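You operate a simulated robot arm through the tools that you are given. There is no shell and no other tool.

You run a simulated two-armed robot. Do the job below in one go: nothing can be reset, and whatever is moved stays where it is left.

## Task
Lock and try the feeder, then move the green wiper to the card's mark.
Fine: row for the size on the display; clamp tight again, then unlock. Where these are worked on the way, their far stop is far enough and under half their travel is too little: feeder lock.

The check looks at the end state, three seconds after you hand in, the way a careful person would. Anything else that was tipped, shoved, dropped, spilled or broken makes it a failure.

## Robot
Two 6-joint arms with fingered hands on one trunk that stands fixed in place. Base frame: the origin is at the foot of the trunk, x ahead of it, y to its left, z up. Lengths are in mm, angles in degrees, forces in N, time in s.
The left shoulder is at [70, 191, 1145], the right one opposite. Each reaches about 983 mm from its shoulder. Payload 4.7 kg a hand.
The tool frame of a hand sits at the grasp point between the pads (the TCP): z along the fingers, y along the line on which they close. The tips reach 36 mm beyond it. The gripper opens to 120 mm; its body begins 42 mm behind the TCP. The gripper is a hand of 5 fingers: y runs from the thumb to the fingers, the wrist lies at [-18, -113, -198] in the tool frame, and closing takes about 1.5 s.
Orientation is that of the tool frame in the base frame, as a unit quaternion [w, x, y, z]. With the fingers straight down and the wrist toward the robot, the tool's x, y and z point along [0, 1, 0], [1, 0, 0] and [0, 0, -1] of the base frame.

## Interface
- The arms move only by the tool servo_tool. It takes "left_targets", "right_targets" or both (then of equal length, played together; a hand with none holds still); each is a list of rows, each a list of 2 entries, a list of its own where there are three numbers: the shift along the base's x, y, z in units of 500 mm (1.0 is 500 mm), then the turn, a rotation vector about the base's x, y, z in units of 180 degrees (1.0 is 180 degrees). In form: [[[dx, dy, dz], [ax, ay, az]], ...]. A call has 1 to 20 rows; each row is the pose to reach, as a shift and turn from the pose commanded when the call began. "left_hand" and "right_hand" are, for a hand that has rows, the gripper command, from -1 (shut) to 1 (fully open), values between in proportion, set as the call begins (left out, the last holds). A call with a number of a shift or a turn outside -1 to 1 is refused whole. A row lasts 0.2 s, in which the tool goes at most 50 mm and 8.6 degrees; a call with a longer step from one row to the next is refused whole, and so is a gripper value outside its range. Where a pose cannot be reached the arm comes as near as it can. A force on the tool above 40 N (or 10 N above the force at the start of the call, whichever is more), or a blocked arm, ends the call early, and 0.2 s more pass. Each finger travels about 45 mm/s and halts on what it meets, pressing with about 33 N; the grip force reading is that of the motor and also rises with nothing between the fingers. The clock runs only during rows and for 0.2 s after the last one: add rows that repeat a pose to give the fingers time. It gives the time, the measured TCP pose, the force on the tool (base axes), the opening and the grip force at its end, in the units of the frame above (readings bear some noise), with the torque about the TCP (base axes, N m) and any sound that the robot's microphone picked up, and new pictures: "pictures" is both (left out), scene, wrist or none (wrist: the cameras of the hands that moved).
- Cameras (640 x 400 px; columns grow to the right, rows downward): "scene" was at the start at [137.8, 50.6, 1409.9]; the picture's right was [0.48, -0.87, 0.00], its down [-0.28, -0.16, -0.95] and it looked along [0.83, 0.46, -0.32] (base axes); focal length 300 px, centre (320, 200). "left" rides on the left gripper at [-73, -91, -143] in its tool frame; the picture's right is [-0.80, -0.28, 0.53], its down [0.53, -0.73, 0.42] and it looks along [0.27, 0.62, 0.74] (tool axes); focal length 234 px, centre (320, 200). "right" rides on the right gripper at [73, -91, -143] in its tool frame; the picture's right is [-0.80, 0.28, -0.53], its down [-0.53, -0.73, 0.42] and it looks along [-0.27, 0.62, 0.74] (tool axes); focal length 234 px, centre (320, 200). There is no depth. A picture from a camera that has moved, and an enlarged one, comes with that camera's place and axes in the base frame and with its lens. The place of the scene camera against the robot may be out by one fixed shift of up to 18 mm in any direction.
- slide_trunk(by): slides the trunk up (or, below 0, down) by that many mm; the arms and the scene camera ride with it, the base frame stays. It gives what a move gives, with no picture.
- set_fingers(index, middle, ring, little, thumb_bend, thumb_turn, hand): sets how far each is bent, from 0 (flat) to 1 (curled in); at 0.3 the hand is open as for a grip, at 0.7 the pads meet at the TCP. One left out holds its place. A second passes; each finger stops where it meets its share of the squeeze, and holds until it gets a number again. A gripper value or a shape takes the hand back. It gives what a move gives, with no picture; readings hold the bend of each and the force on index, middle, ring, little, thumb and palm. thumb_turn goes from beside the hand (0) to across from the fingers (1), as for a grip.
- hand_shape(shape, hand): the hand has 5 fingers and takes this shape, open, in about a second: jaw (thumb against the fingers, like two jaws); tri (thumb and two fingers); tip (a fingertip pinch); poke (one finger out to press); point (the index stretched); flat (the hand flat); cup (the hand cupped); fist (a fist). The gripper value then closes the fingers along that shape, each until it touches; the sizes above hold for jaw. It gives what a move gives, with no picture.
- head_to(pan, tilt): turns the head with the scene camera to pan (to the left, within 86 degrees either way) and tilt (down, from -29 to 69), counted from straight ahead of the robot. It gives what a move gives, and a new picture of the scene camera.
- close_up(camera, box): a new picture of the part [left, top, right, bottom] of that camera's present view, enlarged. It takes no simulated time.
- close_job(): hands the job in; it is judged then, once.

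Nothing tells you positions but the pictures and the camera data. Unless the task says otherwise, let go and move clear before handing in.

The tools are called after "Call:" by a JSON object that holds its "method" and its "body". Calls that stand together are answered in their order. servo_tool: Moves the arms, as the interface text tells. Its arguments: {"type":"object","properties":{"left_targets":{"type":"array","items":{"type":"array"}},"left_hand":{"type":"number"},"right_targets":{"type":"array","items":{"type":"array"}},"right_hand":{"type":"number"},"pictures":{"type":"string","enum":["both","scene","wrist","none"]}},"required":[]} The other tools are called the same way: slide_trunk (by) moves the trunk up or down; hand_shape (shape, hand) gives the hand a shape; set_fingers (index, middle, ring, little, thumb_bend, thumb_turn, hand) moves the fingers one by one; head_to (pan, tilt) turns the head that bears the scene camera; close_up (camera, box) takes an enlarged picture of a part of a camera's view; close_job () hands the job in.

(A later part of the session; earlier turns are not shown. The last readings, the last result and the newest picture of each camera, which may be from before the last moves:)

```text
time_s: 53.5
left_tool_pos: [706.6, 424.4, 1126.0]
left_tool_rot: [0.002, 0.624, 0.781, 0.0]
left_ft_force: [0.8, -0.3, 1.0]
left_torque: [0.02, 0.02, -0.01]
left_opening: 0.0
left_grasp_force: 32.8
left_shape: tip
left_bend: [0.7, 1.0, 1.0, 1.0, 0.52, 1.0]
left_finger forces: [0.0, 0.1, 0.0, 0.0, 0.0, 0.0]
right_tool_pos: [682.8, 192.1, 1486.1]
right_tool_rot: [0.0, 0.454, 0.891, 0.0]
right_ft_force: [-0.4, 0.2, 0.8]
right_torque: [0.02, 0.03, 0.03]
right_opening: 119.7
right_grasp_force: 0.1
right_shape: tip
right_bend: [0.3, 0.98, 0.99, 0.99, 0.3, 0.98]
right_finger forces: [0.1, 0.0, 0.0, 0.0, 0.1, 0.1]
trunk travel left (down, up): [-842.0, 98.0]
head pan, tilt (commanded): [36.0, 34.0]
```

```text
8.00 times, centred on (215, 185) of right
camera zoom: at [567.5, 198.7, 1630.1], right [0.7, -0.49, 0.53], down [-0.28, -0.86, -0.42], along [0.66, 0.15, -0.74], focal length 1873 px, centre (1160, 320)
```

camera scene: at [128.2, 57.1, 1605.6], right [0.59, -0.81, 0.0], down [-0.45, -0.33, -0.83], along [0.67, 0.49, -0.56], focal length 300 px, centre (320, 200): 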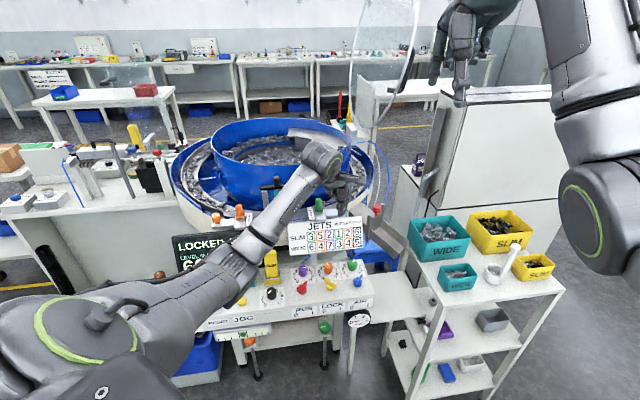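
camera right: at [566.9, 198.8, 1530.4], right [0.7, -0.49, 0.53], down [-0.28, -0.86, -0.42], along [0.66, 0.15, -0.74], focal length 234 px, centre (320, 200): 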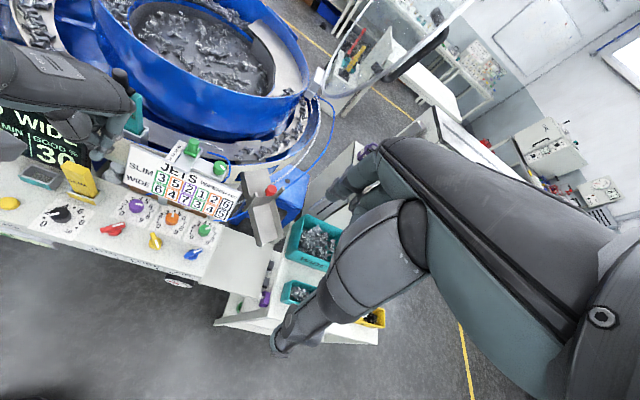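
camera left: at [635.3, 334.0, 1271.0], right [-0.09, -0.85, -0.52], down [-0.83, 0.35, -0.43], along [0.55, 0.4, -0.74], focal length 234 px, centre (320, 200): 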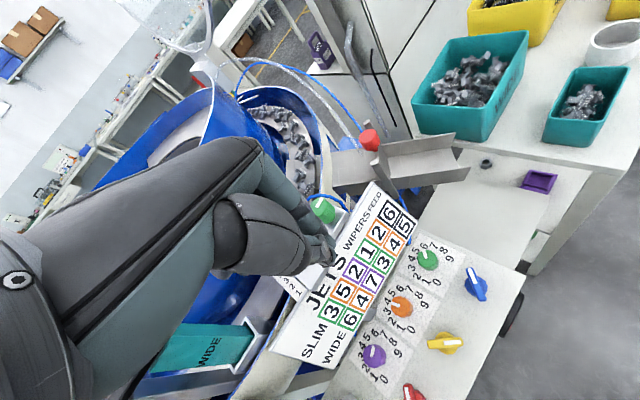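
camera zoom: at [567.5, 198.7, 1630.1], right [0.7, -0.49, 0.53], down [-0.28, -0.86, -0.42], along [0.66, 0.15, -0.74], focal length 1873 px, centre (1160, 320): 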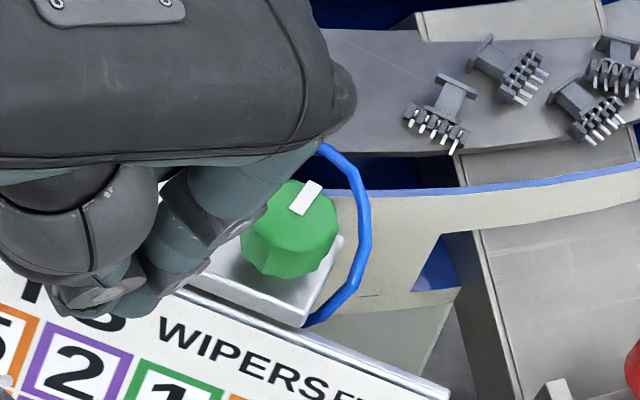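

The mark is now near +43°, about 113° in total. One more stroke to see whether it reaches a stop.

Call:
{"method": "servo_tool", "body": {"left_targets": [[[0.03, 0.03, -0.005], [0, 0, 0]], [[0.056, 0.058, -0.02], [0, 0, 0]], [[0.056, 0.058, -0.081], [0, 0, 0]], [[0.0738, 0.0532, -0.081], [0, 0, 0]], [[0.0726, 0.0404, -0.081], [0, 0, 0]], [[0.0762, 0.028, -0.081], [0, 0, 0]], [[0.08, 0.0172, -0.081], [0, 0, 0]], [[0.086, 0.0076, -0.081], [0, 0, 0]], [[0.0936, -0.0002, -0.081], [0, 0, 0]], [[0.06, -0.01, -0.081], [0, 0, 0]], [[0.02, -0.01, -0.04], [0, 0, 0]], [[0, 0, 0], [0, 0, 0]]], "pictures": "none"}}

Call:
{"method": "close_up", "body": {"camera": "right", "box": [180, 160, 250, 210]}}

```text
time_s: 56.1
left_tool_pos: [706.5, 423.3, 1127.7]
left_tool_rot: [0.002, 0.624, 0.782, -0.001]
left_ft_force: [-0.1, -1.0, 0.2]
left_torque: [0.01, 0.01, -0.03]
left_opening: 0.1
left_grasp_force: 33.0
left_shape: tip
left_bend: [0.7, 1.0, 1.0, 1.0, 0.52, 1.0]
left_finger forces: [0.1, 0.1, 0.0, 0.0, 0.0, 0.0]
right_tool_pos: [683.6, 193.7, 1487.8]
right_tool_rot: [0.0, 0.453, 0.891, 0.001]
right_ft_force: [0.2, 0.3, 0.9]
right_torque: [-0.04, 0.02, 0.01]
right_opening: 119.8
right_grasp_force: 0.1
right_shape: tip
right_bend: [0.3, 0.98, 0.99, 0.99, 0.3, 0.98]
right_finger forces: [0.0, 0.1, 0.1, 0.0, 0.1, 0.1]
trunk travel left (down, up): [-842.0, 98.0]
head pan, tilt (commanded): [36.0, 34.0]
```

```text
8.00 times, centred on (215, 185) of right
camera zoom: at [567.3, 198.5, 1630.3], right [0.7, -0.49, 0.53], down [-0.28, -0.86, -0.42], along [0.66, 0.15, -0.74], focal length 1873 px, centre (1160, 320)
```

zoom: 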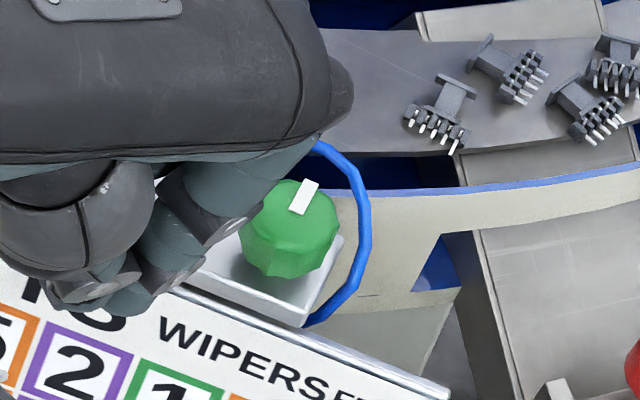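

The mark no longer moves, so the clamp is at its loose stop after about 115° of travel. Now I'll open the pinch and go above the wiper handle at about (742, 507).

Call:
{"method": "servo_tool", "body": {"left_targets": [[[0.0, 0.01, 0.05], [0, 0, 0]], [[0.02, 0.06, 0.07], [0, 0, 0.01]], [[0.04, 0.11, 0.07], [0, 0, 0.02]], [[0.06, 0.15, 0.07], [0, 0, 0.03]], [[0.071, 0.167, 0.07], [0, 0, 0.039]], [[0.071, 0.167, 0.04], [0, 0, 0.039]], [[0.071, 0.167, 0.04], [0, 0, 0.039]], [[0.071, 0.167, 0.04], [0, 0, 0.039]]], "left_hand": 0.0, "pictures": "both"}}

Call:
{"method": "close_up", "body": {"camera": "left", "box": [260, 180, 420, 300]}}

Call:
{"method": "close_up", "body": {"camera": "scene", "box": [280, 160, 380, 240]}}

```text
time_s: 57.9
left_tool_pos: [744.4, 506.0, 1146.1]
left_tool_rot: [0.001, 0.575, 0.818, -0.001]
left_ft_force: [0.0, -0.6, 0.0]
left_torque: [-0.02, -0.06, -0.02]
left_opening: 59.6
left_grasp_force: 0.1
left_shape: tip
left_bend: [0.73, 0.98, 0.99, 0.99, 0.71, 1.0]
left_finger forces: [0.1, 0.1, 0.1, 0.0, 0.0, 0.0]
right_tool_pos: [683.4, 193.3, 1488.0]
right_tool_rot: [0.0, 0.453, 0.891, 0.0]
right_ft_force: [-0.3, 1.0, 0.0]
right_torque: [0.04, -0.02, -0.02]
right_opening: 119.9
right_grasp_force: 0.1
right_shape: tip
right_bend: [0.3, 0.98, 0.99, 0.99, 0.3, 0.98]
right_finger forces: [0.0, 0.0, 0.0, 0.1, 0.0, 0.1]
trunk travel left (down, up): [-842.0, 98.0]
head pan, tilt (commanded): [36.0, 34.0]
camera scene: at [127.9, 57.4, 1605.6], right [0.59, -0.81, 0.0], down [-0.45, -0.33, -0.83], along [0.67, 0.49, -0.56], focal length 300 px, centre (320, 200)
camera left: at [683.5, 407.6, 1291.5], right [0.01, -0.85, -0.52], down [-0.87, 0.25, -0.43], along [0.49, 0.46, -0.74], focal length 234 px, centre (320, 200)
```

scene: 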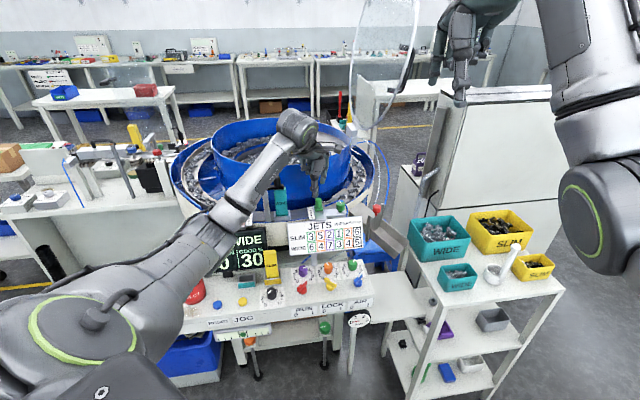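
left: 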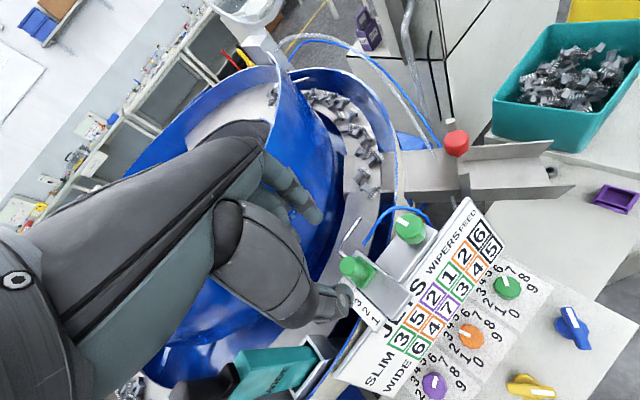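

```text
3.33 times, centred on (340, 240) of left
camera zoom: at [683.5, 407.6, 1291.5], right [0.01, -0.85, -0.52], down [-0.87, 0.25, -0.43], along [0.49, 0.46, -0.74], focal length 781 px, centre (253, 67)
```

zoom: 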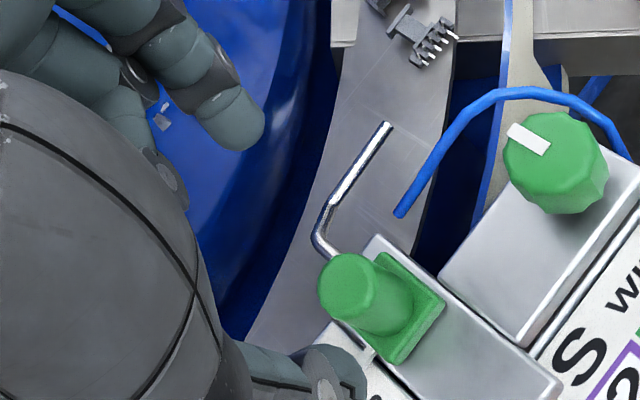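

```text
5.00 times, centred on (330, 200) of scene
camera zoom: at [127.9, 57.4, 1605.6], right [0.59, -0.81, 0.0], down [-0.45, -0.33, -0.83], along [0.67, 0.49, -0.56], focal length 1501 px, centre (270, 200)
```

zoom: 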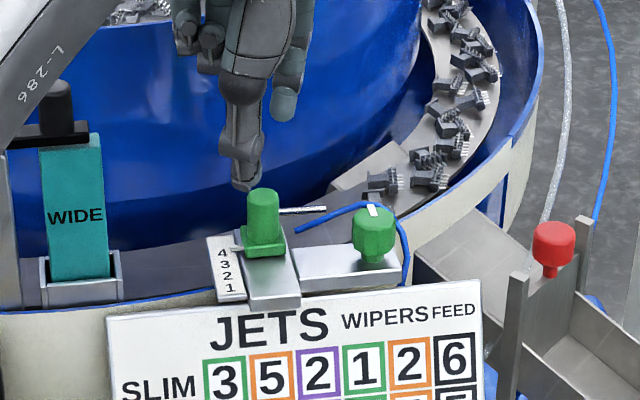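

The handle is centred just about 3 mm toward the robot from the grip point. I'll correct and lower so the open fingertips straddle the handle.

Call:
{"method": "servo_tool", "body": {"left_targets": [[[-0.007, 0.002, -0.03], [0, 0, 0]], [[-0.007, 0.002, -0.06], [0, 0, 0]], [[-0.007, 0.002, -0.09], [0, 0, 0]], [[-0.007, 0.002, -0.112], [0, 0, 0]], [[-0.007, 0.002, -0.112], [0, 0, 0]]], "pictures": "wrist"}}

Call:
{"method": "close_up", "body": {"camera": "left", "box": [260, 180, 420, 300]}}

Call:
{"method": "close_up", "body": {"camera": "scene", "box": [280, 170, 360, 230]}}

Call:
{"method": "close_up", "body": {"camera": "right", "box": [140, 130, 240, 200]}}

```text
time_s: 59.1
left_tool_pos: [740.0, 509.8, 1090.2]
left_tool_rot: [0.0, 0.576, 0.818, -0.002]
left_ft_force: [-0.5, 0.2, 0.5]
left_torque: [-0.01, 0.01, -0.02]
left_opening: 59.5
left_grasp_force: 0.1
left_shape: tip
left_bend: [0.73, 0.98, 0.99, 0.99, 0.71, 1.0]
left_finger forces: [0.0, 0.1, 0.1, 0.1, 0.0, 0.0]
right_tool_pos: [683.2, 193.2, 1486.9]
right_tool_rot: [-0.001, 0.454, 0.891, 0.0]
right_ft_force: [0.3, -0.2, 0.1]
right_torque: [0.03, -0.01, 0.0]
right_opening: 119.8
right_grasp_force: 0.1
right_shape: tip
right_bend: [0.3, 0.98, 0.99, 0.99, 0.3, 0.98]
right_finger forces: [0.0, 0.0, 0.0, 0.0, 0.1, 0.0]
trunk travel left (down, up): [-842.0, 98.0]
head pan, tilt (commanded): [36.0, 34.0]
camera left: at [679.6, 409.9, 1235.2], right [0.01, -0.85, -0.52], down [-0.87, 0.25, -0.42], along [0.49, 0.46, -0.74], focal length 234 px, centre (320, 200)
```

left: 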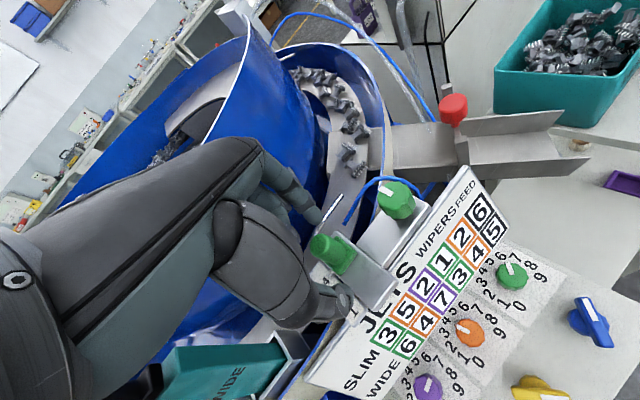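

```text
3.33 times, centred on (340, 240) of left
camera zoom: at [679.6, 409.9, 1235.2], right [0.01, -0.85, -0.52], down [-0.87, 0.25, -0.42], along [0.49, 0.46, -0.74], focal length 781 px, centre (253, 67)
```

zoom: 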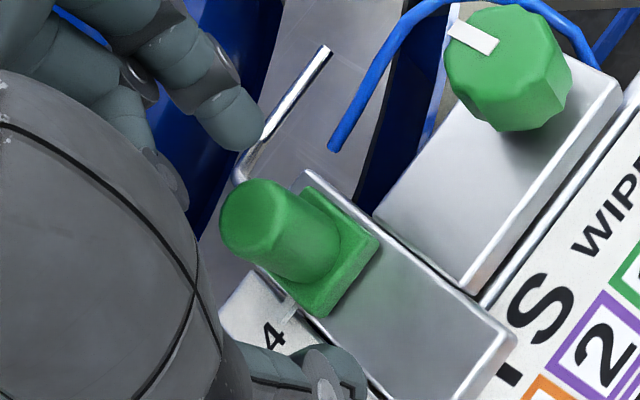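

```text
6.67 times, centred on (320, 200) of scene
camera zoom: at [128.0, 57.4, 1605.6], right [0.59, -0.81, 0.0], down [-0.45, -0.33, -0.83], along [0.67, 0.49, -0.56], focal length 2001 px, centre (320, 200)
```

zoom: 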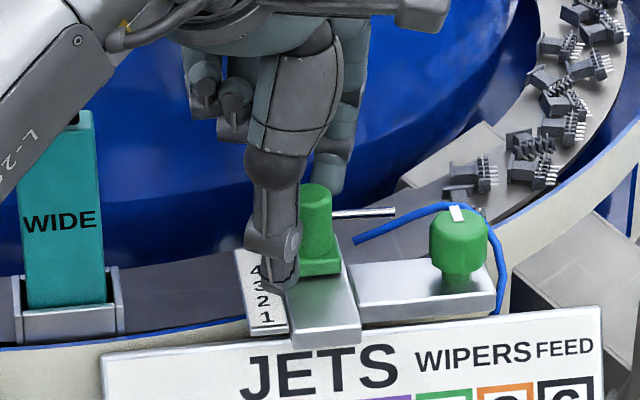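

```text
5.71 times, centred on (190, 165) of right
camera zoom: at [567.8, 198.4, 1630.1], right [0.7, -0.49, 0.52], down [-0.28, -0.86, -0.42], along [0.66, 0.15, -0.74], focal length 1338 px, centre (1063, 400)
```

zoom: 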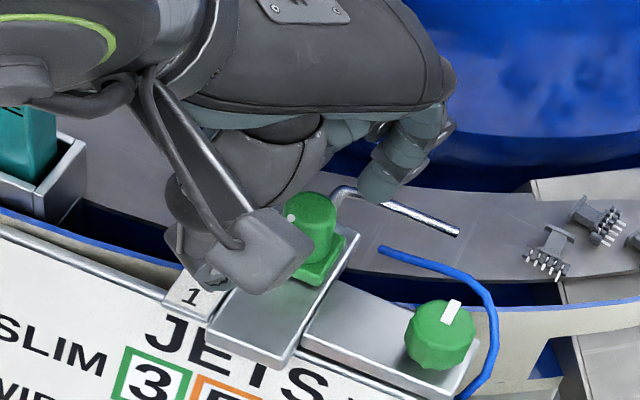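

The fingertips straddle the handle cleanly. I'll close the pinch on it without moving.

Call:
{"method": "servo_tool", "body": {"left_targets": [[[0, 0, 0], [0, 0, 0]], [[0, 0, 0], [0, 0, 0]], [[0, 0, 0], [0, 0, 0]], [[0, 0, 0], [0, 0, 0]], [[0, 0, 0], [0, 0, 0]], [[0, 0, 0], [0, 0, 0]], [[0, 0, 0], [0, 0, 0]]], "left_hand": -1, "pictures": "wrist"}}

Call:
{"method": "close_up", "body": {"camera": "left", "box": [260, 180, 420, 300]}}

Call:
{"method": "close_up", "body": {"camera": "scene", "box": [280, 170, 360, 230]}}

```text
time_s: 60.7
left_tool_pos: [738.9, 510.5, 1090.4]
left_tool_rot: [0.0, 0.574, 0.819, -0.001]
left_ft_force: [-1.9, 2.2, -1.6]
left_torque: [0.08, 0.05, 0.06]
left_opening: 13.7
left_grasp_force: 32.5
left_shape: tip
left_bend: [0.71, 1.0, 1.0, 1.0, 0.74, 1.0]
left_finger forces: [28.5, 0.0, 0.0, 0.0, 28.4, 0.0]
right_tool_pos: [684.5, 193.1, 1487.4]
right_tool_rot: [-0.001, 0.454, 0.891, 0.0]
right_ft_force: [-0.1, -1.0, 0.9]
right_torque: [0.01, -0.03, 0.0]
right_opening: 119.8
right_grasp_force: 0.0
right_shape: tip
right_bend: [0.3, 0.98, 0.99, 0.99, 0.3, 0.98]
right_finger forces: [0.2, 0.1, 0.0, 0.0, 0.1, 0.0]
trunk travel left (down, up): [-842.0, 98.0]
head pan, tilt (commanded): [36.0, 34.0]
camera left: at [679.4, 410.7, 1235.2], right [0.01, -0.85, -0.52], down [-0.87, 0.25, -0.42], along [0.49, 0.46, -0.74], focal length 234 px, centre (320, 200)
```

left: 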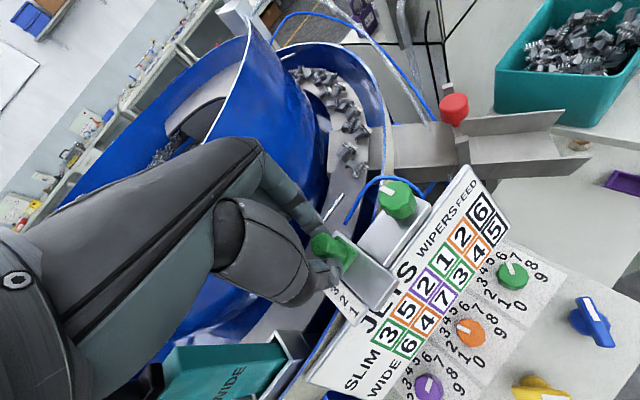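

```text
3.33 times, centred on (340, 240) of left
camera zoom: at [679.4, 410.7, 1235.2], right [0.01, -0.85, -0.52], down [-0.87, 0.25, -0.42], along [0.49, 0.46, -0.74], focal length 781 px, centre (253, 67)
```

zoom: 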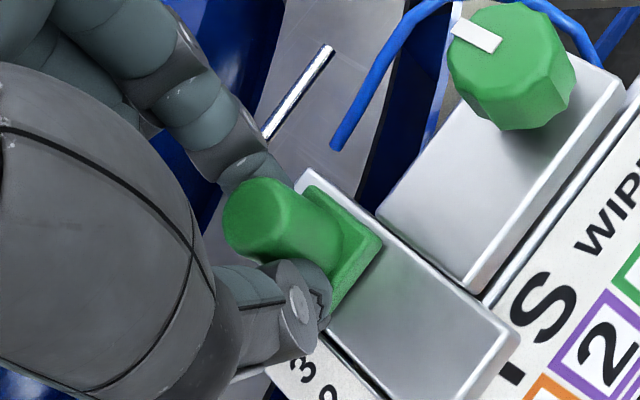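

```text
6.67 times, centred on (320, 200) of scene
camera zoom: at [127.9, 58.2, 1605.6], right [0.59, -0.81, 0.0], down [-0.45, -0.33, -0.83], along [0.67, 0.49, -0.56], focal length 2001 px, centre (320, 200)
```

zoom: 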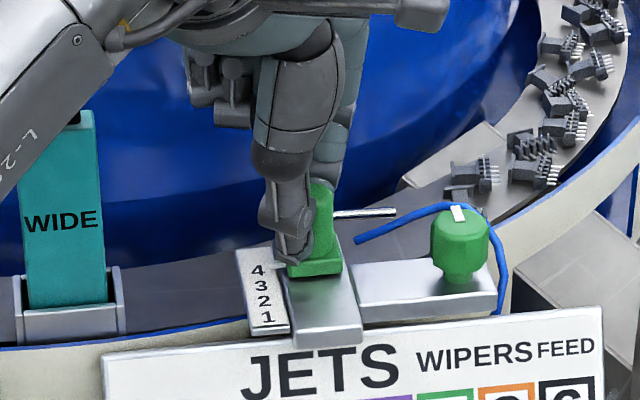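

The handle is firmly held with about 28 N on each finger. I'll slide it roughly one mark spacing (12.6 mm) toward the operator.

Call:
{"method": "servo_tool", "body": {"left_targets": [[[-0.006, -0.006, 0], [0, 0, 0]], [[-0.012, -0.012, 0], [0, 0, 0]], [[-0.0178, -0.0178, 0], [0, 0, 0]], [[-0.0178, -0.0178, 0], [0, 0, 0]]], "pictures": "wrist"}}

Call:
{"method": "close_up", "body": {"camera": "left", "box": [290, 220, 370, 300]}}

Call:
{"method": "close_up", "body": {"camera": "scene", "box": [290, 180, 350, 225]}}

```text
time_s: 61.7
left_tool_pos: [730.6, 500.7, 1090.3]
left_tool_rot: [0.001, 0.574, 0.819, -0.001]
left_ft_force: [-2.6, 0.8, 0.7]
left_torque: [0.1, 0.02, 0.06]
left_opening: 13.8
left_grasp_force: 33.3
left_shape: tip
left_bend: [0.71, 1.0, 1.0, 1.0, 0.74, 1.0]
left_finger forces: [29.2, 0.0, 0.1, 0.0, 28.7, 0.1]
right_tool_pos: [683.1, 194.1, 1486.3]
right_tool_rot: [0.001, 0.455, 0.891, 0.0]
right_ft_force: [-0.7, -1.0, -0.2]
right_torque: [-0.02, 0.03, 0.0]
right_opening: 119.8
right_grasp_force: 0.1
right_shape: tip
right_bend: [0.3, 0.98, 0.99, 0.99, 0.3, 0.98]
right_finger forces: [0.0, 0.0, 0.1, 0.1, 0.1, 0.0]
trunk travel left (down, up): [-842.0, 98.0]
head pan, tilt (commanded): [36.0, 34.0]
camera left: at [669.7, 401.1, 1235.0], right [0.01, -0.85, -0.52], down [-0.87, 0.25, -0.43], along [0.49, 0.46, -0.74], focal length 234 px, centre (320, 200)
```

left: 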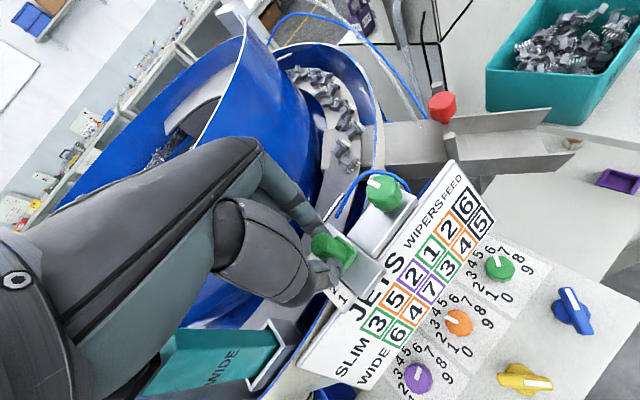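

```text
5.00 times, centred on (330, 260) of left
camera zoom: at [669.7, 401.1, 1235.0], right [0.01, -0.85, -0.52], down [-0.87, 0.25, -0.43], along [0.49, 0.46, -0.74], focal length 1171 px, centre (270, -100)
```

zoom: 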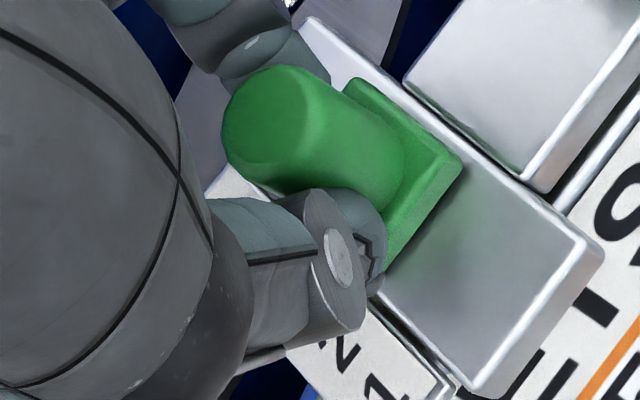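

```text
8.89 times, centred on (320, 202) of scene
camera zoom: at [127.5, 57.9, 1605.6], right [0.59, -0.81, 0.0], down [-0.45, -0.33, -0.83], along [0.67, 0.49, -0.56], focal length 2668 px, centre (320, 178)
```

zoom: 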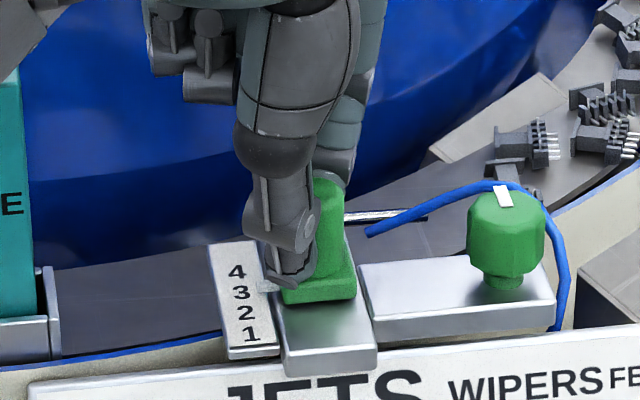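

The pointer now appears at 3. I'll release the handle, rise straight up and verify the pointer before tightening.

Call:
{"method": "servo_tool", "body": {"left_targets": [[[0, 0, 0], [0, 0, 0]], [[0, 0, 0], [0, 0, 0]], [[0, 0, 0], [0, 0, 0]], [[0, 0, 0], [0, 0, 0]], [[0, 0, 0], [0, 0, 0]]], "left_hand": 0.0, "pictures": "none"}}

Call:
{"method": "servo_tool", "body": {"left_targets": [[[0, 0, 0.04], [0, 0, 0]], [[0, 0, 0.09], [0, 0, 0]], [[-0.02, -0.03, 0.13], [0, 0, 0]], [[-0.08, -0.1, 0.14], [0, 0, -0.02]], [[-0.14, -0.17, 0.12], [0, 0, -0.039]], [[-0.14, -0.17, 0.12], [0, 0, -0.039]]], "pictures": "both"}}

Call:
{"method": "close_up", "body": {"camera": "scene", "box": [290, 180, 350, 225]}}

Call:
{"method": "close_up", "body": {"camera": "right", "box": [150, 150, 240, 210]}}

Call:
{"method": "close_up", "body": {"camera": "left", "box": [260, 150, 400, 260]}}

```text
time_s: 62.9
left_tool_pos: [731.4, 500.1, 1089.3]
left_tool_rot: [0.0, 0.575, 0.818, -0.001]
left_ft_force: [0.3, -0.4, 0.2]
left_torque: [-0.03, 0.02, 0.01]
left_opening: 59.5
left_grasp_force: 0.0
left_shape: tip
left_bend: [0.73, 0.98, 0.99, 0.99, 0.71, 1.0]
left_finger forces: [0.0, 0.1, 0.0, 0.0, 0.0, 0.0]
right_tool_pos: [683.7, 193.5, 1486.4]
right_tool_rot: [0.0, 0.454, 0.891, -0.001]
right_ft_force: [0.4, -0.7, -0.3]
right_torque: [-0.01, 0.02, -0.01]
right_opening: 119.9
right_grasp_force: 0.0
right_shape: tip
right_bend: [0.3, 0.98, 0.99, 0.99, 0.3, 0.98]
right_finger forces: [0.1, 0.0, 0.1, 0.0, 0.1, 0.0]
trunk travel left (down, up): [-842.0, 98.0]
head pan, tilt (commanded): [36.0, 34.0]
```

```text
time_s: 64.3
left_tool_pos: [659.4, 415.0, 1148.7]
left_tool_rot: [0.0, 0.624, 0.782, -0.001]
left_ft_force: [-0.1, -0.6, 0.8]
left_torque: [-0.05, 0.0, -0.01]
left_opening: 60.1
left_grasp_force: 0.1
left_shape: tip
left_bend: [0.73, 0.98, 0.99, 0.99, 0.71, 1.0]
left_finger forces: [0.1, 0.1, 0.1, 0.0, 0.0, 0.1]
right_tool_pos: [682.6, 193.2, 1485.9]
right_tool_rot: [-0.001, 0.454, 0.891, 0.0]
right_ft_force: [0.3, -0.5, 0.5]
right_torque: [-0.02, 0.03, 0.02]
right_opening: 119.8
right_grasp_force: 0.1
right_shape: tip
right_bend: [0.3, 0.98, 0.99, 0.99, 0.3, 0.98]
right_finger forces: [0.0, 0.0, 0.0, 0.1, 0.0, 0.0]
trunk travel left (down, up): [-842.0, 98.0]
head pan, tilt (commanded): [36.0, 34.0]
camera scene: at [128.7, 57.9, 1605.5], right [0.59, -0.81, 0.0], down [-0.45, -0.33, -0.83], along [0.67, 0.49, -0.56], focal length 300 px, centre (320, 200)
camera left: at [587.7, 322.8, 1294.8], right [-0.09, -0.85, -0.52], down [-0.83, 0.35, -0.42], along [0.55, 0.4, -0.74], focal length 234 px, centre (320, 200)
```

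scene: 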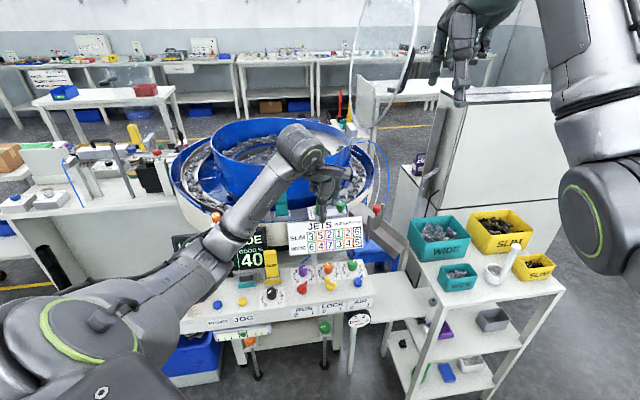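
left: 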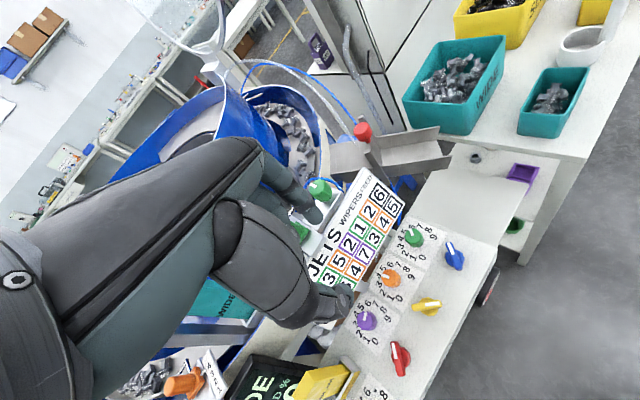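

```text
8.89 times, centred on (320, 202) of scene
camera zoom: at [128.7, 57.9, 1605.5], right [0.59, -0.81, 0.0], down [-0.45, -0.33, -0.83], along [0.67, 0.49, -0.56], focal length 2668 px, centre (320, 178)
```

zoom: 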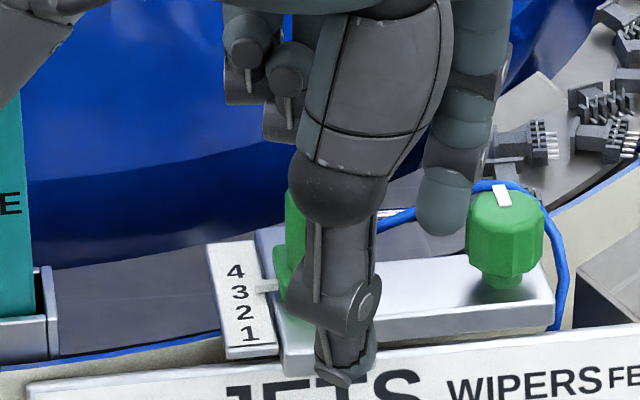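

```text
6.67 times, centred on (195, 180) of right
camera zoom: at [568.5, 198.9, 1629.8], right [0.7, -0.49, 0.52], down [-0.28, -0.86, -0.42], along [0.66, 0.15, -0.74], focal length 1561 px, centre (1153, 333)
```

zoom: 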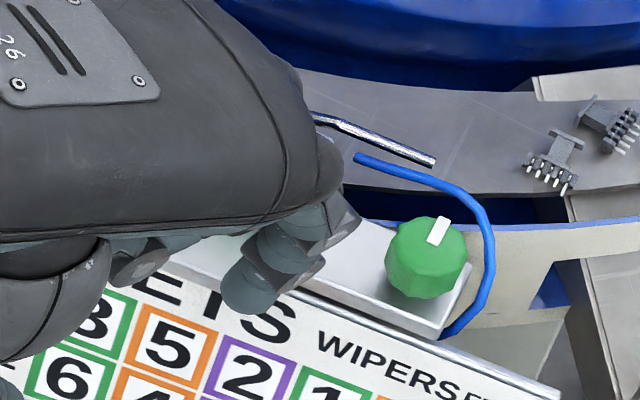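

```text
3.64 times, centred on (330, 205) of left
camera zoom: at [587.7, 322.8, 1294.8], right [-0.09, -0.85, -0.52], down [-0.83, 0.35, -0.42], along [0.55, 0.4, -0.74], focal length 852 px, centre (284, 182)
```

zoom: 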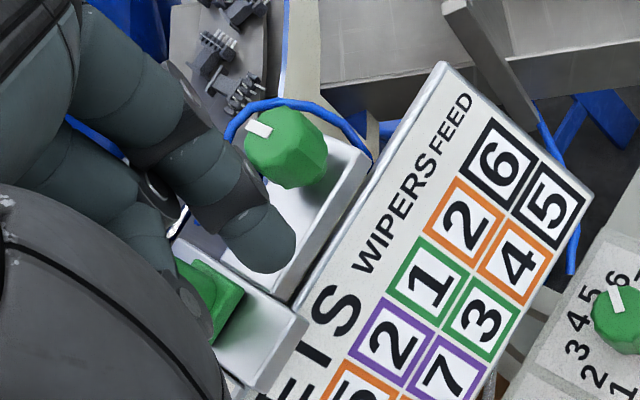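

The pointer sits at or very near 3 and the display's GOOD % rose to 40. I'll move the left hand back for a clear, close view of the scale to judge the pointer precisely.

Call:
{"method": "servo_tool", "body": {"left_targets": [[[-0.04, 0.0, 0.03], [0, 0, 0.012]], [[-0.09, 0.05, 0.05], [0, 0, 0.024]], [[-0.138, 0.122, 0.05], [0, 0, 0.048]], [[-0.138, 0.122, 0.03], [0, 0, 0.048]]], "pictures": "both"}}

Call:
{"method": "close_up", "body": {"camera": "left", "box": [325, 150, 365, 200]}}

Call:
{"method": "close_up", "body": {"camera": "right", "box": [160, 150, 210, 190]}}

Call:
{"method": "close_up", "body": {"camera": "scene", "box": [305, 190, 335, 220]}}

Call:
{"method": "close_up", "body": {"camera": "scene", "box": [160, 220, 300, 290]}}

```text
time_s: 65.3
left_tool_pos: [591.4, 473.6, 1165.4]
left_tool_rot: [0.0, 0.563, 0.827, 0.0]
left_ft_force: [0.6, 0.4, -0.9]
left_torque: [0.01, -0.01, -0.01]
left_opening: 59.7
left_grasp_force: 0.1
left_shape: tip
left_bend: [0.73, 0.98, 0.99, 0.99, 0.71, 1.0]
left_finger forces: [0.1, 0.1, 0.0, 0.0, 0.0, 0.0]
right_tool_pos: [684.0, 191.3, 1486.1]
right_tool_rot: [-0.001, 0.454, 0.891, 0.0]
right_ft_force: [-0.2, -1.6, -0.6]
right_torque: [0.02, -0.02, 0.01]
right_opening: 119.8
right_grasp_force: 0.2
right_shape: tip
right_bend: [0.3, 0.98, 0.99, 0.99, 0.3, 0.98]
right_finger forces: [0.0, 0.0, 0.1, 0.1, 0.0, 0.0]
trunk travel left (down, up): [-842.0, 98.0]
head pan, tilt (commanded): [36.0, 34.0]
camera scene: at [129.0, 56.2, 1605.6], right [0.59, -0.81, 0.0], down [-0.45, -0.33, -0.83], along [0.67, 0.49, -0.56], focal length 300 px, centre (320, 200)
camera left: at [535.2, 372.0, 1310.5], right [0.03, -0.85, -0.52], down [-0.88, 0.23, -0.42], along [0.48, 0.47, -0.74], focal length 234 px, centre (320, 200)
```

scene: 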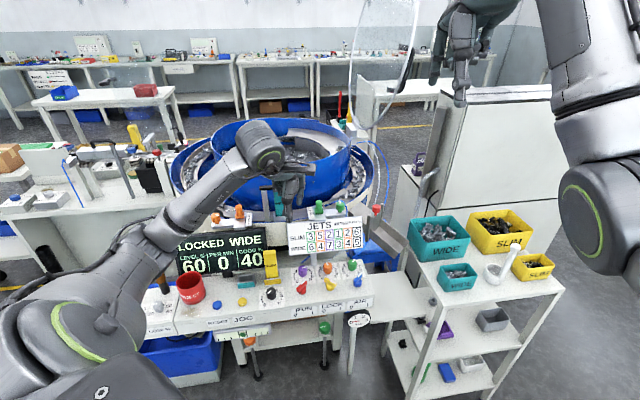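
left: 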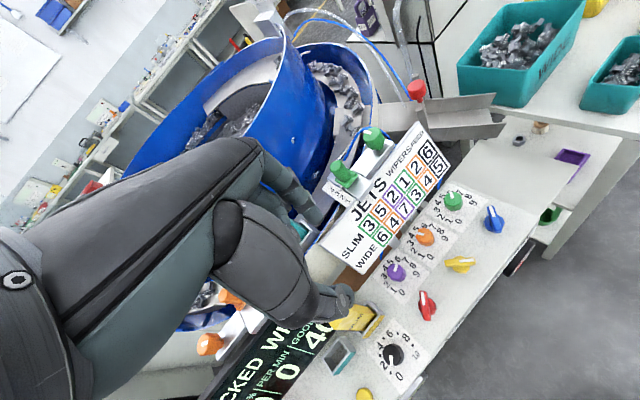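

```text
8.00 times, centred on (345, 175) of left
camera zoom: at [535.2, 372.0, 1310.5], right [0.03, -0.85, -0.52], down [-0.88, 0.23, -0.42], along [0.48, 0.47, -0.74], focal length 1873 px, centre (120, 400)
```

zoom: 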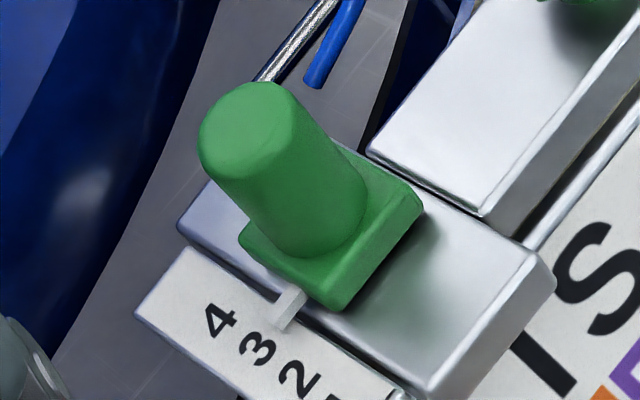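

```text
10.00 times, centred on (185, 170) of right
camera zoom: at [568.9, 196.9, 1629.9], right [0.7, -0.49, 0.52], down [-0.28, -0.86, -0.43], along [0.66, 0.15, -0.74], focal length 2342 px, centre (1670, 500)
```

zoom: 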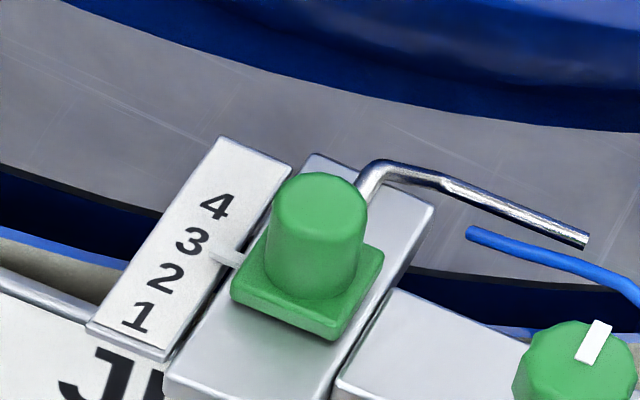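

```text
13.33 times, centred on (320, 205) of scene
camera zoom: at [129.0, 56.2, 1605.6], right [0.59, -0.81, 0.0], down [-0.45, -0.33, -0.83], along [0.67, 0.49, -0.56], focal length 4002 px, centre (320, 133)
```

zoom: 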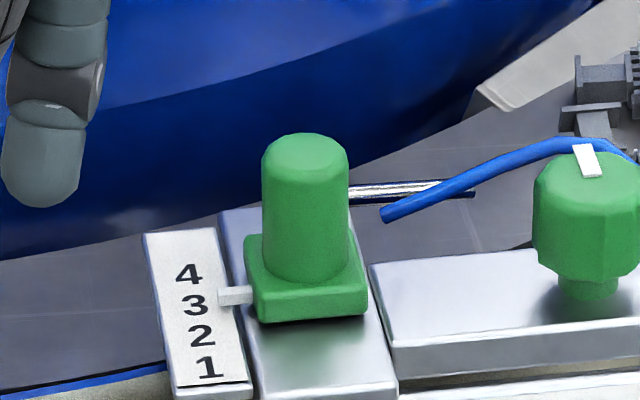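

```text
4.57 times, centred on (230, 255) of scene
camera zoom: at [129.0, 56.2, 1605.6], right [0.59, -0.81, 0.0], down [-0.45, -0.33, -0.83], along [0.67, 0.49, -0.56], focal length 1372 px, centre (731, -51)
```

zoom: 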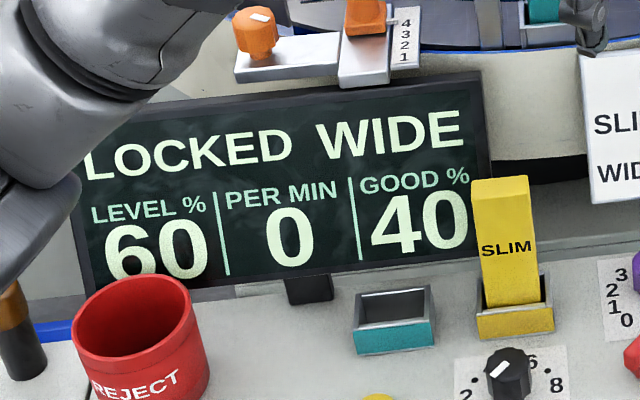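

The pointer is near 3 and GOOD % rose from 30 to 40, but I want a precise reading free of parallax. I'll take stronger close-ups of the scale from the three cameras.

Call:
{"method": "close_up", "body": {"camera": "right", "box": [165, 165, 189, 188]}}

Call:
{"method": "close_up", "body": {"camera": "left", "box": [330, 178, 360, 202]}}

Call:
{"method": "close_up", "body": {"camera": "scene", "box": [305, 205, 325, 221]}}

Call:
{"method": "close_up", "body": {"camera": "scene", "box": [205, 200, 265, 240]}}

```text
16.00 times, centred on (177, 176) of right
camera zoom: at [568.9, 196.9, 1629.9], right [0.7, -0.49, 0.52], down [-0.28, -0.86, -0.43], along [0.66, 0.15, -0.74], focal length 3747 px, centre (2608, 576)
```

zoom: 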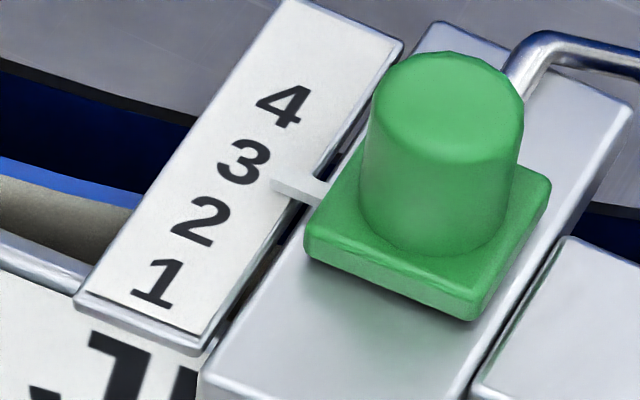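

```text
16.00 times, centred on (345, 190) of left
camera zoom: at [535.2, 372.0, 1310.5], right [0.03, -0.85, -0.52], down [-0.88, 0.23, -0.42], along [0.48, 0.47, -0.74], focal length 3747 px, centre (-80, 360)
```

zoom: 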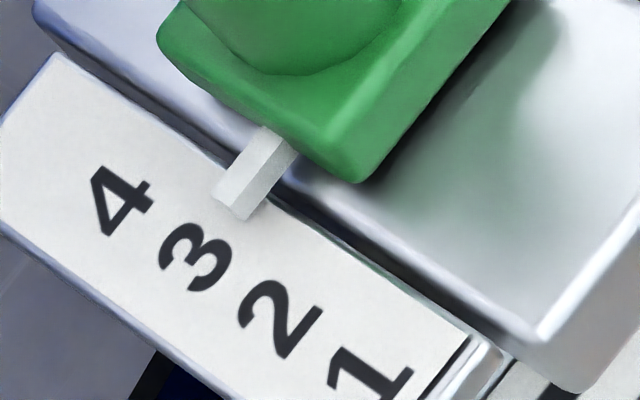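

```text
16.00 times, centred on (315, 213) of scene
camera zoom: at [129.0, 56.2, 1605.6], right [0.59, -0.81, 0.0], down [-0.45, -0.33, -0.83], along [0.67, 0.49, -0.56], focal length 4802 px, centre (400, -8)
```

zoom: 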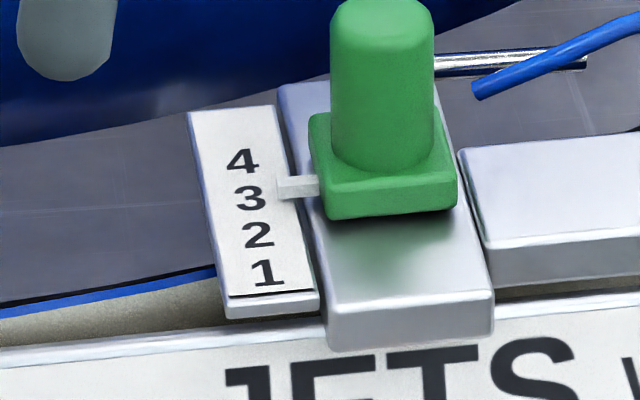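

```text
10.00 times, centred on (235, 220) of scene
camera zoom: at [129.0, 56.2, 1605.6], right [0.59, -0.81, 0.0], down [-0.45, -0.33, -0.83], along [0.67, 0.49, -0.56], focal length 3001 px, centre (1170, 0)
```

zoom: 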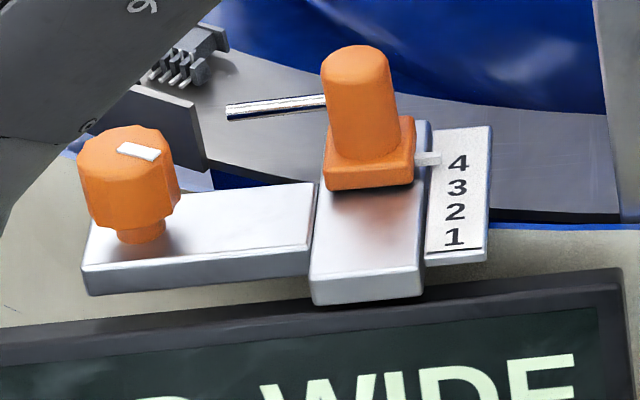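

My parallax estimates disagree slightly, so I'll zoom even more on the pointer tab itself from each camera.

Call:
{"method": "close_up", "body": {"camera": "right", "box": [172, 171, 182, 179]}}

Call:
{"method": "close_up", "body": {"camera": "left", "box": [332, 183, 346, 195]}}

Call:
{"method": "close_up", "body": {"camera": "scene", "box": [309, 209, 317, 216]}}

```text
16.00 times, centred on (177, 175) of right
camera zoom: at [568.9, 196.9, 1629.9], right [0.7, -0.49, 0.52], down [-0.28, -0.86, -0.43], along [0.66, 0.15, -0.74], focal length 3747 px, centre (2608, 600)
```

zoom: 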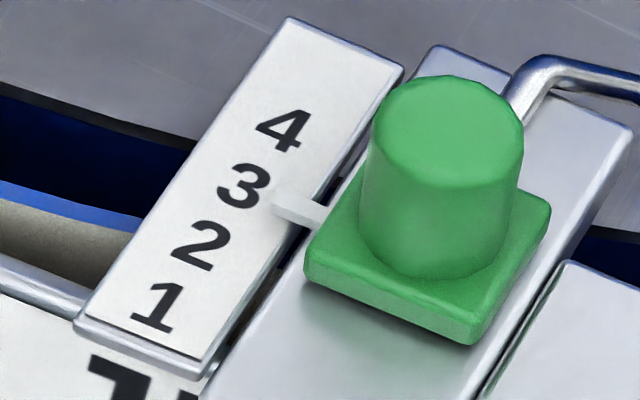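

```text
16.00 times, centred on (339, 189) of left
camera zoom: at [535.2, 372.0, 1310.5], right [0.03, -0.85, -0.52], down [-0.88, 0.23, -0.42], along [0.48, 0.47, -0.74], focal length 3747 px, centre (16, 376)
```

zoom: 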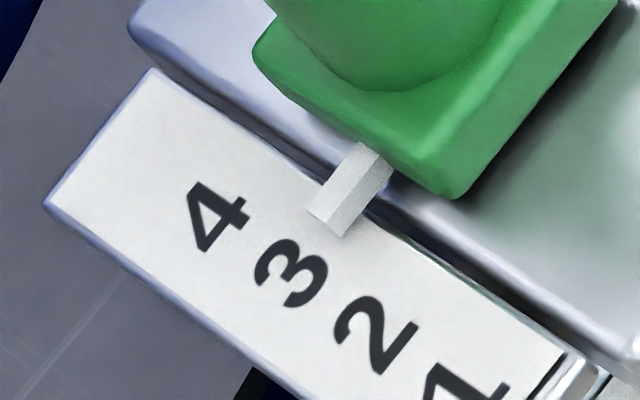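

```text
16.00 times, centred on (313, 212) of scene
camera zoom: at [129.0, 56.2, 1605.6], right [0.59, -0.81, 0.0], down [-0.45, -0.33, -0.83], along [0.67, 0.49, -0.56], focal length 4802 px, centre (432, 0)
```

zoom: 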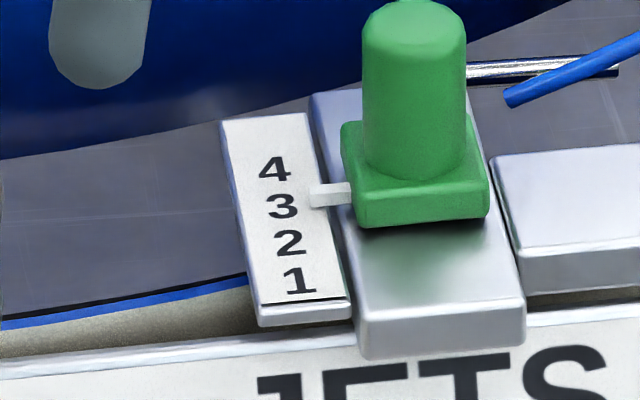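

The pointer reads 3 within about a millimetre (the apparent offset matches the one the undisturbed orange wiper shows at its 4), and GOOD % rose to 40. Next I'll close the pinch and position it on the right-front of the clamp knob, ready to roll it clockwise to tighten.

Call:
{"method": "servo_tool", "body": {"left_targets": [[[0.05, -0.03, 0.0], [0, 0, -0.008]], [[0.1, -0.06, 0.0], [0, 0, -0.016]], [[0.15, -0.08, 0.0], [0, 0, -0.024]], [[0.2, -0.1, 0.0], [0, 0, -0.032]], [[0.25, -0.115, -0.02], [0, 0, -0.04]], [[0.287, -0.12, -0.05], [0, 0, -0.048]], [[0.287, -0.12, -0.07], [0, 0, -0.048]], [[0.287, -0.12, -0.07], [0, 0, -0.048]]], "left_hand": -1, "pictures": "wrist"}}

Call:
{"method": "close_up", "body": {"camera": "left", "box": [260, 160, 400, 270]}}

```text
time_s: 67.1
left_tool_pos: [735.2, 416.4, 1128.0]
left_tool_rot: [0.001, 0.624, 0.782, 0.0]
left_ft_force: [-0.2, -0.2, 1.8]
left_torque: [0.01, -0.02, -0.01]
left_opening: 0.0
left_grasp_force: 33.2
left_shape: tip
left_bend: [0.7, 1.0, 1.0, 1.0, 0.53, 1.0]
left_finger forces: [0.0, 0.0, 0.1, 0.0, 0.0, 0.0]
right_tool_pos: [683.8, 193.1, 1487.7]
right_tool_rot: [0.001, 0.455, 0.891, 0.0]
right_ft_force: [0.3, 0.4, 0.4]
right_torque: [0.03, 0.02, -0.01]
right_opening: 120.0
right_grasp_force: 0.1
right_shape: tip
right_bend: [0.3, 0.98, 0.99, 0.99, 0.3, 0.98]
right_finger forces: [0.1, 0.1, 0.0, 0.0, 0.1, 0.0]
trunk travel left (down, up): [-842.0, 98.0]
head pan, tilt (commanded): [36.0, 34.0]
camera left: at [663.3, 324.9, 1273.3], right [-0.09, -0.85, -0.52], down [-0.83, 0.36, -0.43], along [0.55, 0.4, -0.74], focal length 234 px, centre (320, 200)
```

left: 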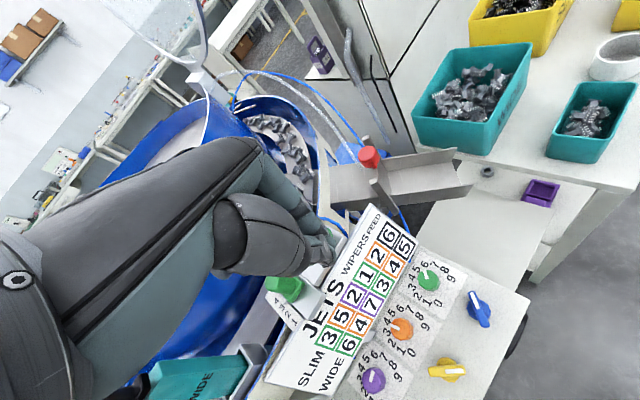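

```text
3.64 times, centred on (330, 215) of left
camera zoom: at [663.3, 324.9, 1273.3], right [-0.09, -0.85, -0.52], down [-0.83, 0.36, -0.43], along [0.55, 0.4, -0.74], focal length 852 px, centre (284, 146)
```

zoom: 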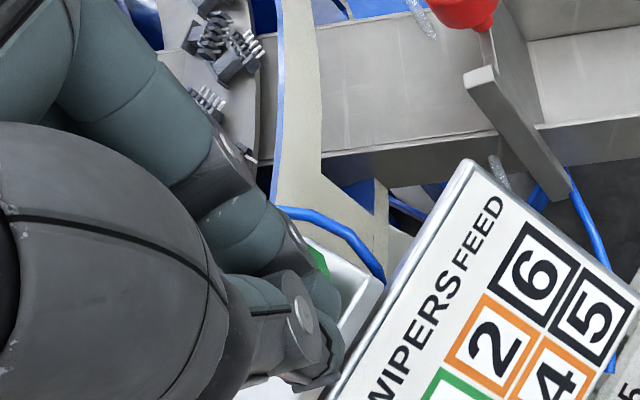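

I'll run the clockwise tightening stroke: down beside the knob, press, and slide left along its front, then back off.

Call:
{"method": "servo_tool", "body": {"left_targets": [[[0, -0.007, -0.05], [0, 0, 0]], [[0, -0.007, -0.086], [0, 0, 0]], [[0.022, 0.005, -0.086], [0, 0, 0]], [[0.035, 0.017, -0.086], [0, 0, 0]], [[0.029, 0.0266, -0.086], [0, 0, 0]], [[0.023, 0.0362, -0.086], [0, 0, 0]], [[0.0192, 0.047, -0.086], [0, 0, 0]], [[0.0156, 0.0594, -0.086], [0, 0, 0]], [[0.0168, 0.07, -0.086], [0, 0, 0]], [[-0.01, 0.075, -0.086], [0, 0, 0]], [[-0.05, 0.05, -0.02], [0, 0, 0]], [[-0.055, 0.018, 0.0], [0, 0, 0]]], "pictures": "none"}}

Call:
{"method": "close_up", "body": {"camera": "right", "box": [180, 160, 250, 210]}}

Call:
{"method": "close_up", "body": {"camera": "left", "box": [290, 170, 390, 250]}}

```text
time_s: 69.7
left_tool_pos: [708.1, 423.5, 1129.6]
left_tool_rot: [0.001, 0.624, 0.781, -0.002]
left_ft_force: [-0.7, -0.2, 0.2]
left_torque: [0.01, -0.02, 0.01]
left_opening: 0.1
left_grasp_force: 33.3
left_shape: tip
left_bend: [0.7, 1.0, 1.0, 1.0, 0.53, 1.0]
left_finger forces: [0.1, 0.0, 0.0, 0.0, 0.1, 0.1]
right_tool_pos: [683.4, 192.0, 1486.6]
right_tool_rot: [-0.001, 0.454, 0.891, 0.0]
right_ft_force: [-0.1, -0.4, -0.4]
right_torque: [0.03, 0.0, 0.04]
right_opening: 120.3
right_grasp_force: 0.0
right_shape: tip
right_bend: [0.3, 0.98, 0.99, 0.99, 0.3, 0.98]
right_finger forces: [0.0, 0.1, 0.1, 0.0, 0.0, 0.0]
trunk travel left (down, up): [-842.0, 98.0]
head pan, tilt (commanded): [36.0, 34.0]
```

```text
8.00 times, centred on (215, 185) of right
camera zoom: at [568.6, 197.0, 1630.0], right [0.7, -0.49, 0.52], down [-0.28, -0.86, -0.43], along [0.66, 0.15, -0.74], focal length 1873 px, centre (1160, 320)
```

zoom: 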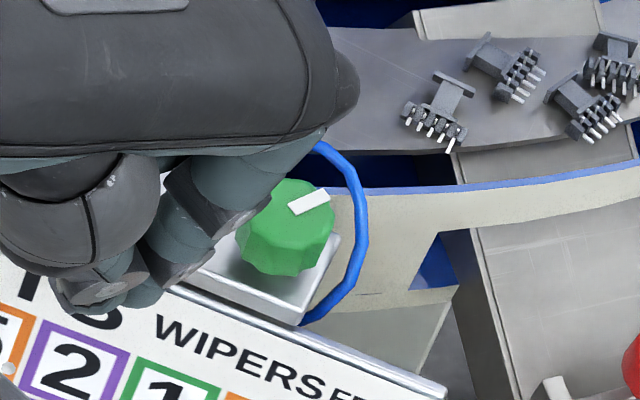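

```text
5.00 times, centred on (340, 210) of left
camera zoom: at [636.1, 332.0, 1274.8], right [-0.09, -0.85, -0.52], down [-0.83, 0.35, -0.42], along [0.55, 0.4, -0.74], focal length 1171 px, centre (220, 150)
```

zoom: 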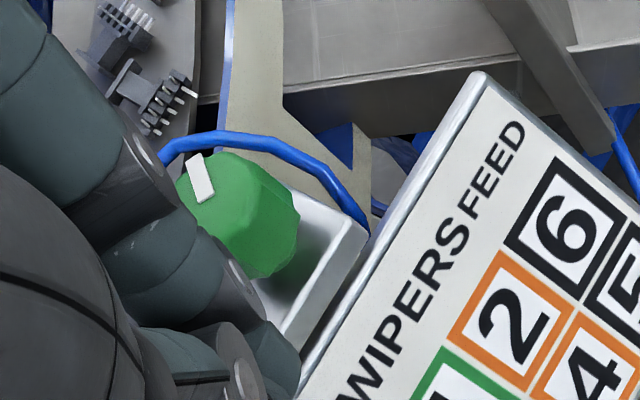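

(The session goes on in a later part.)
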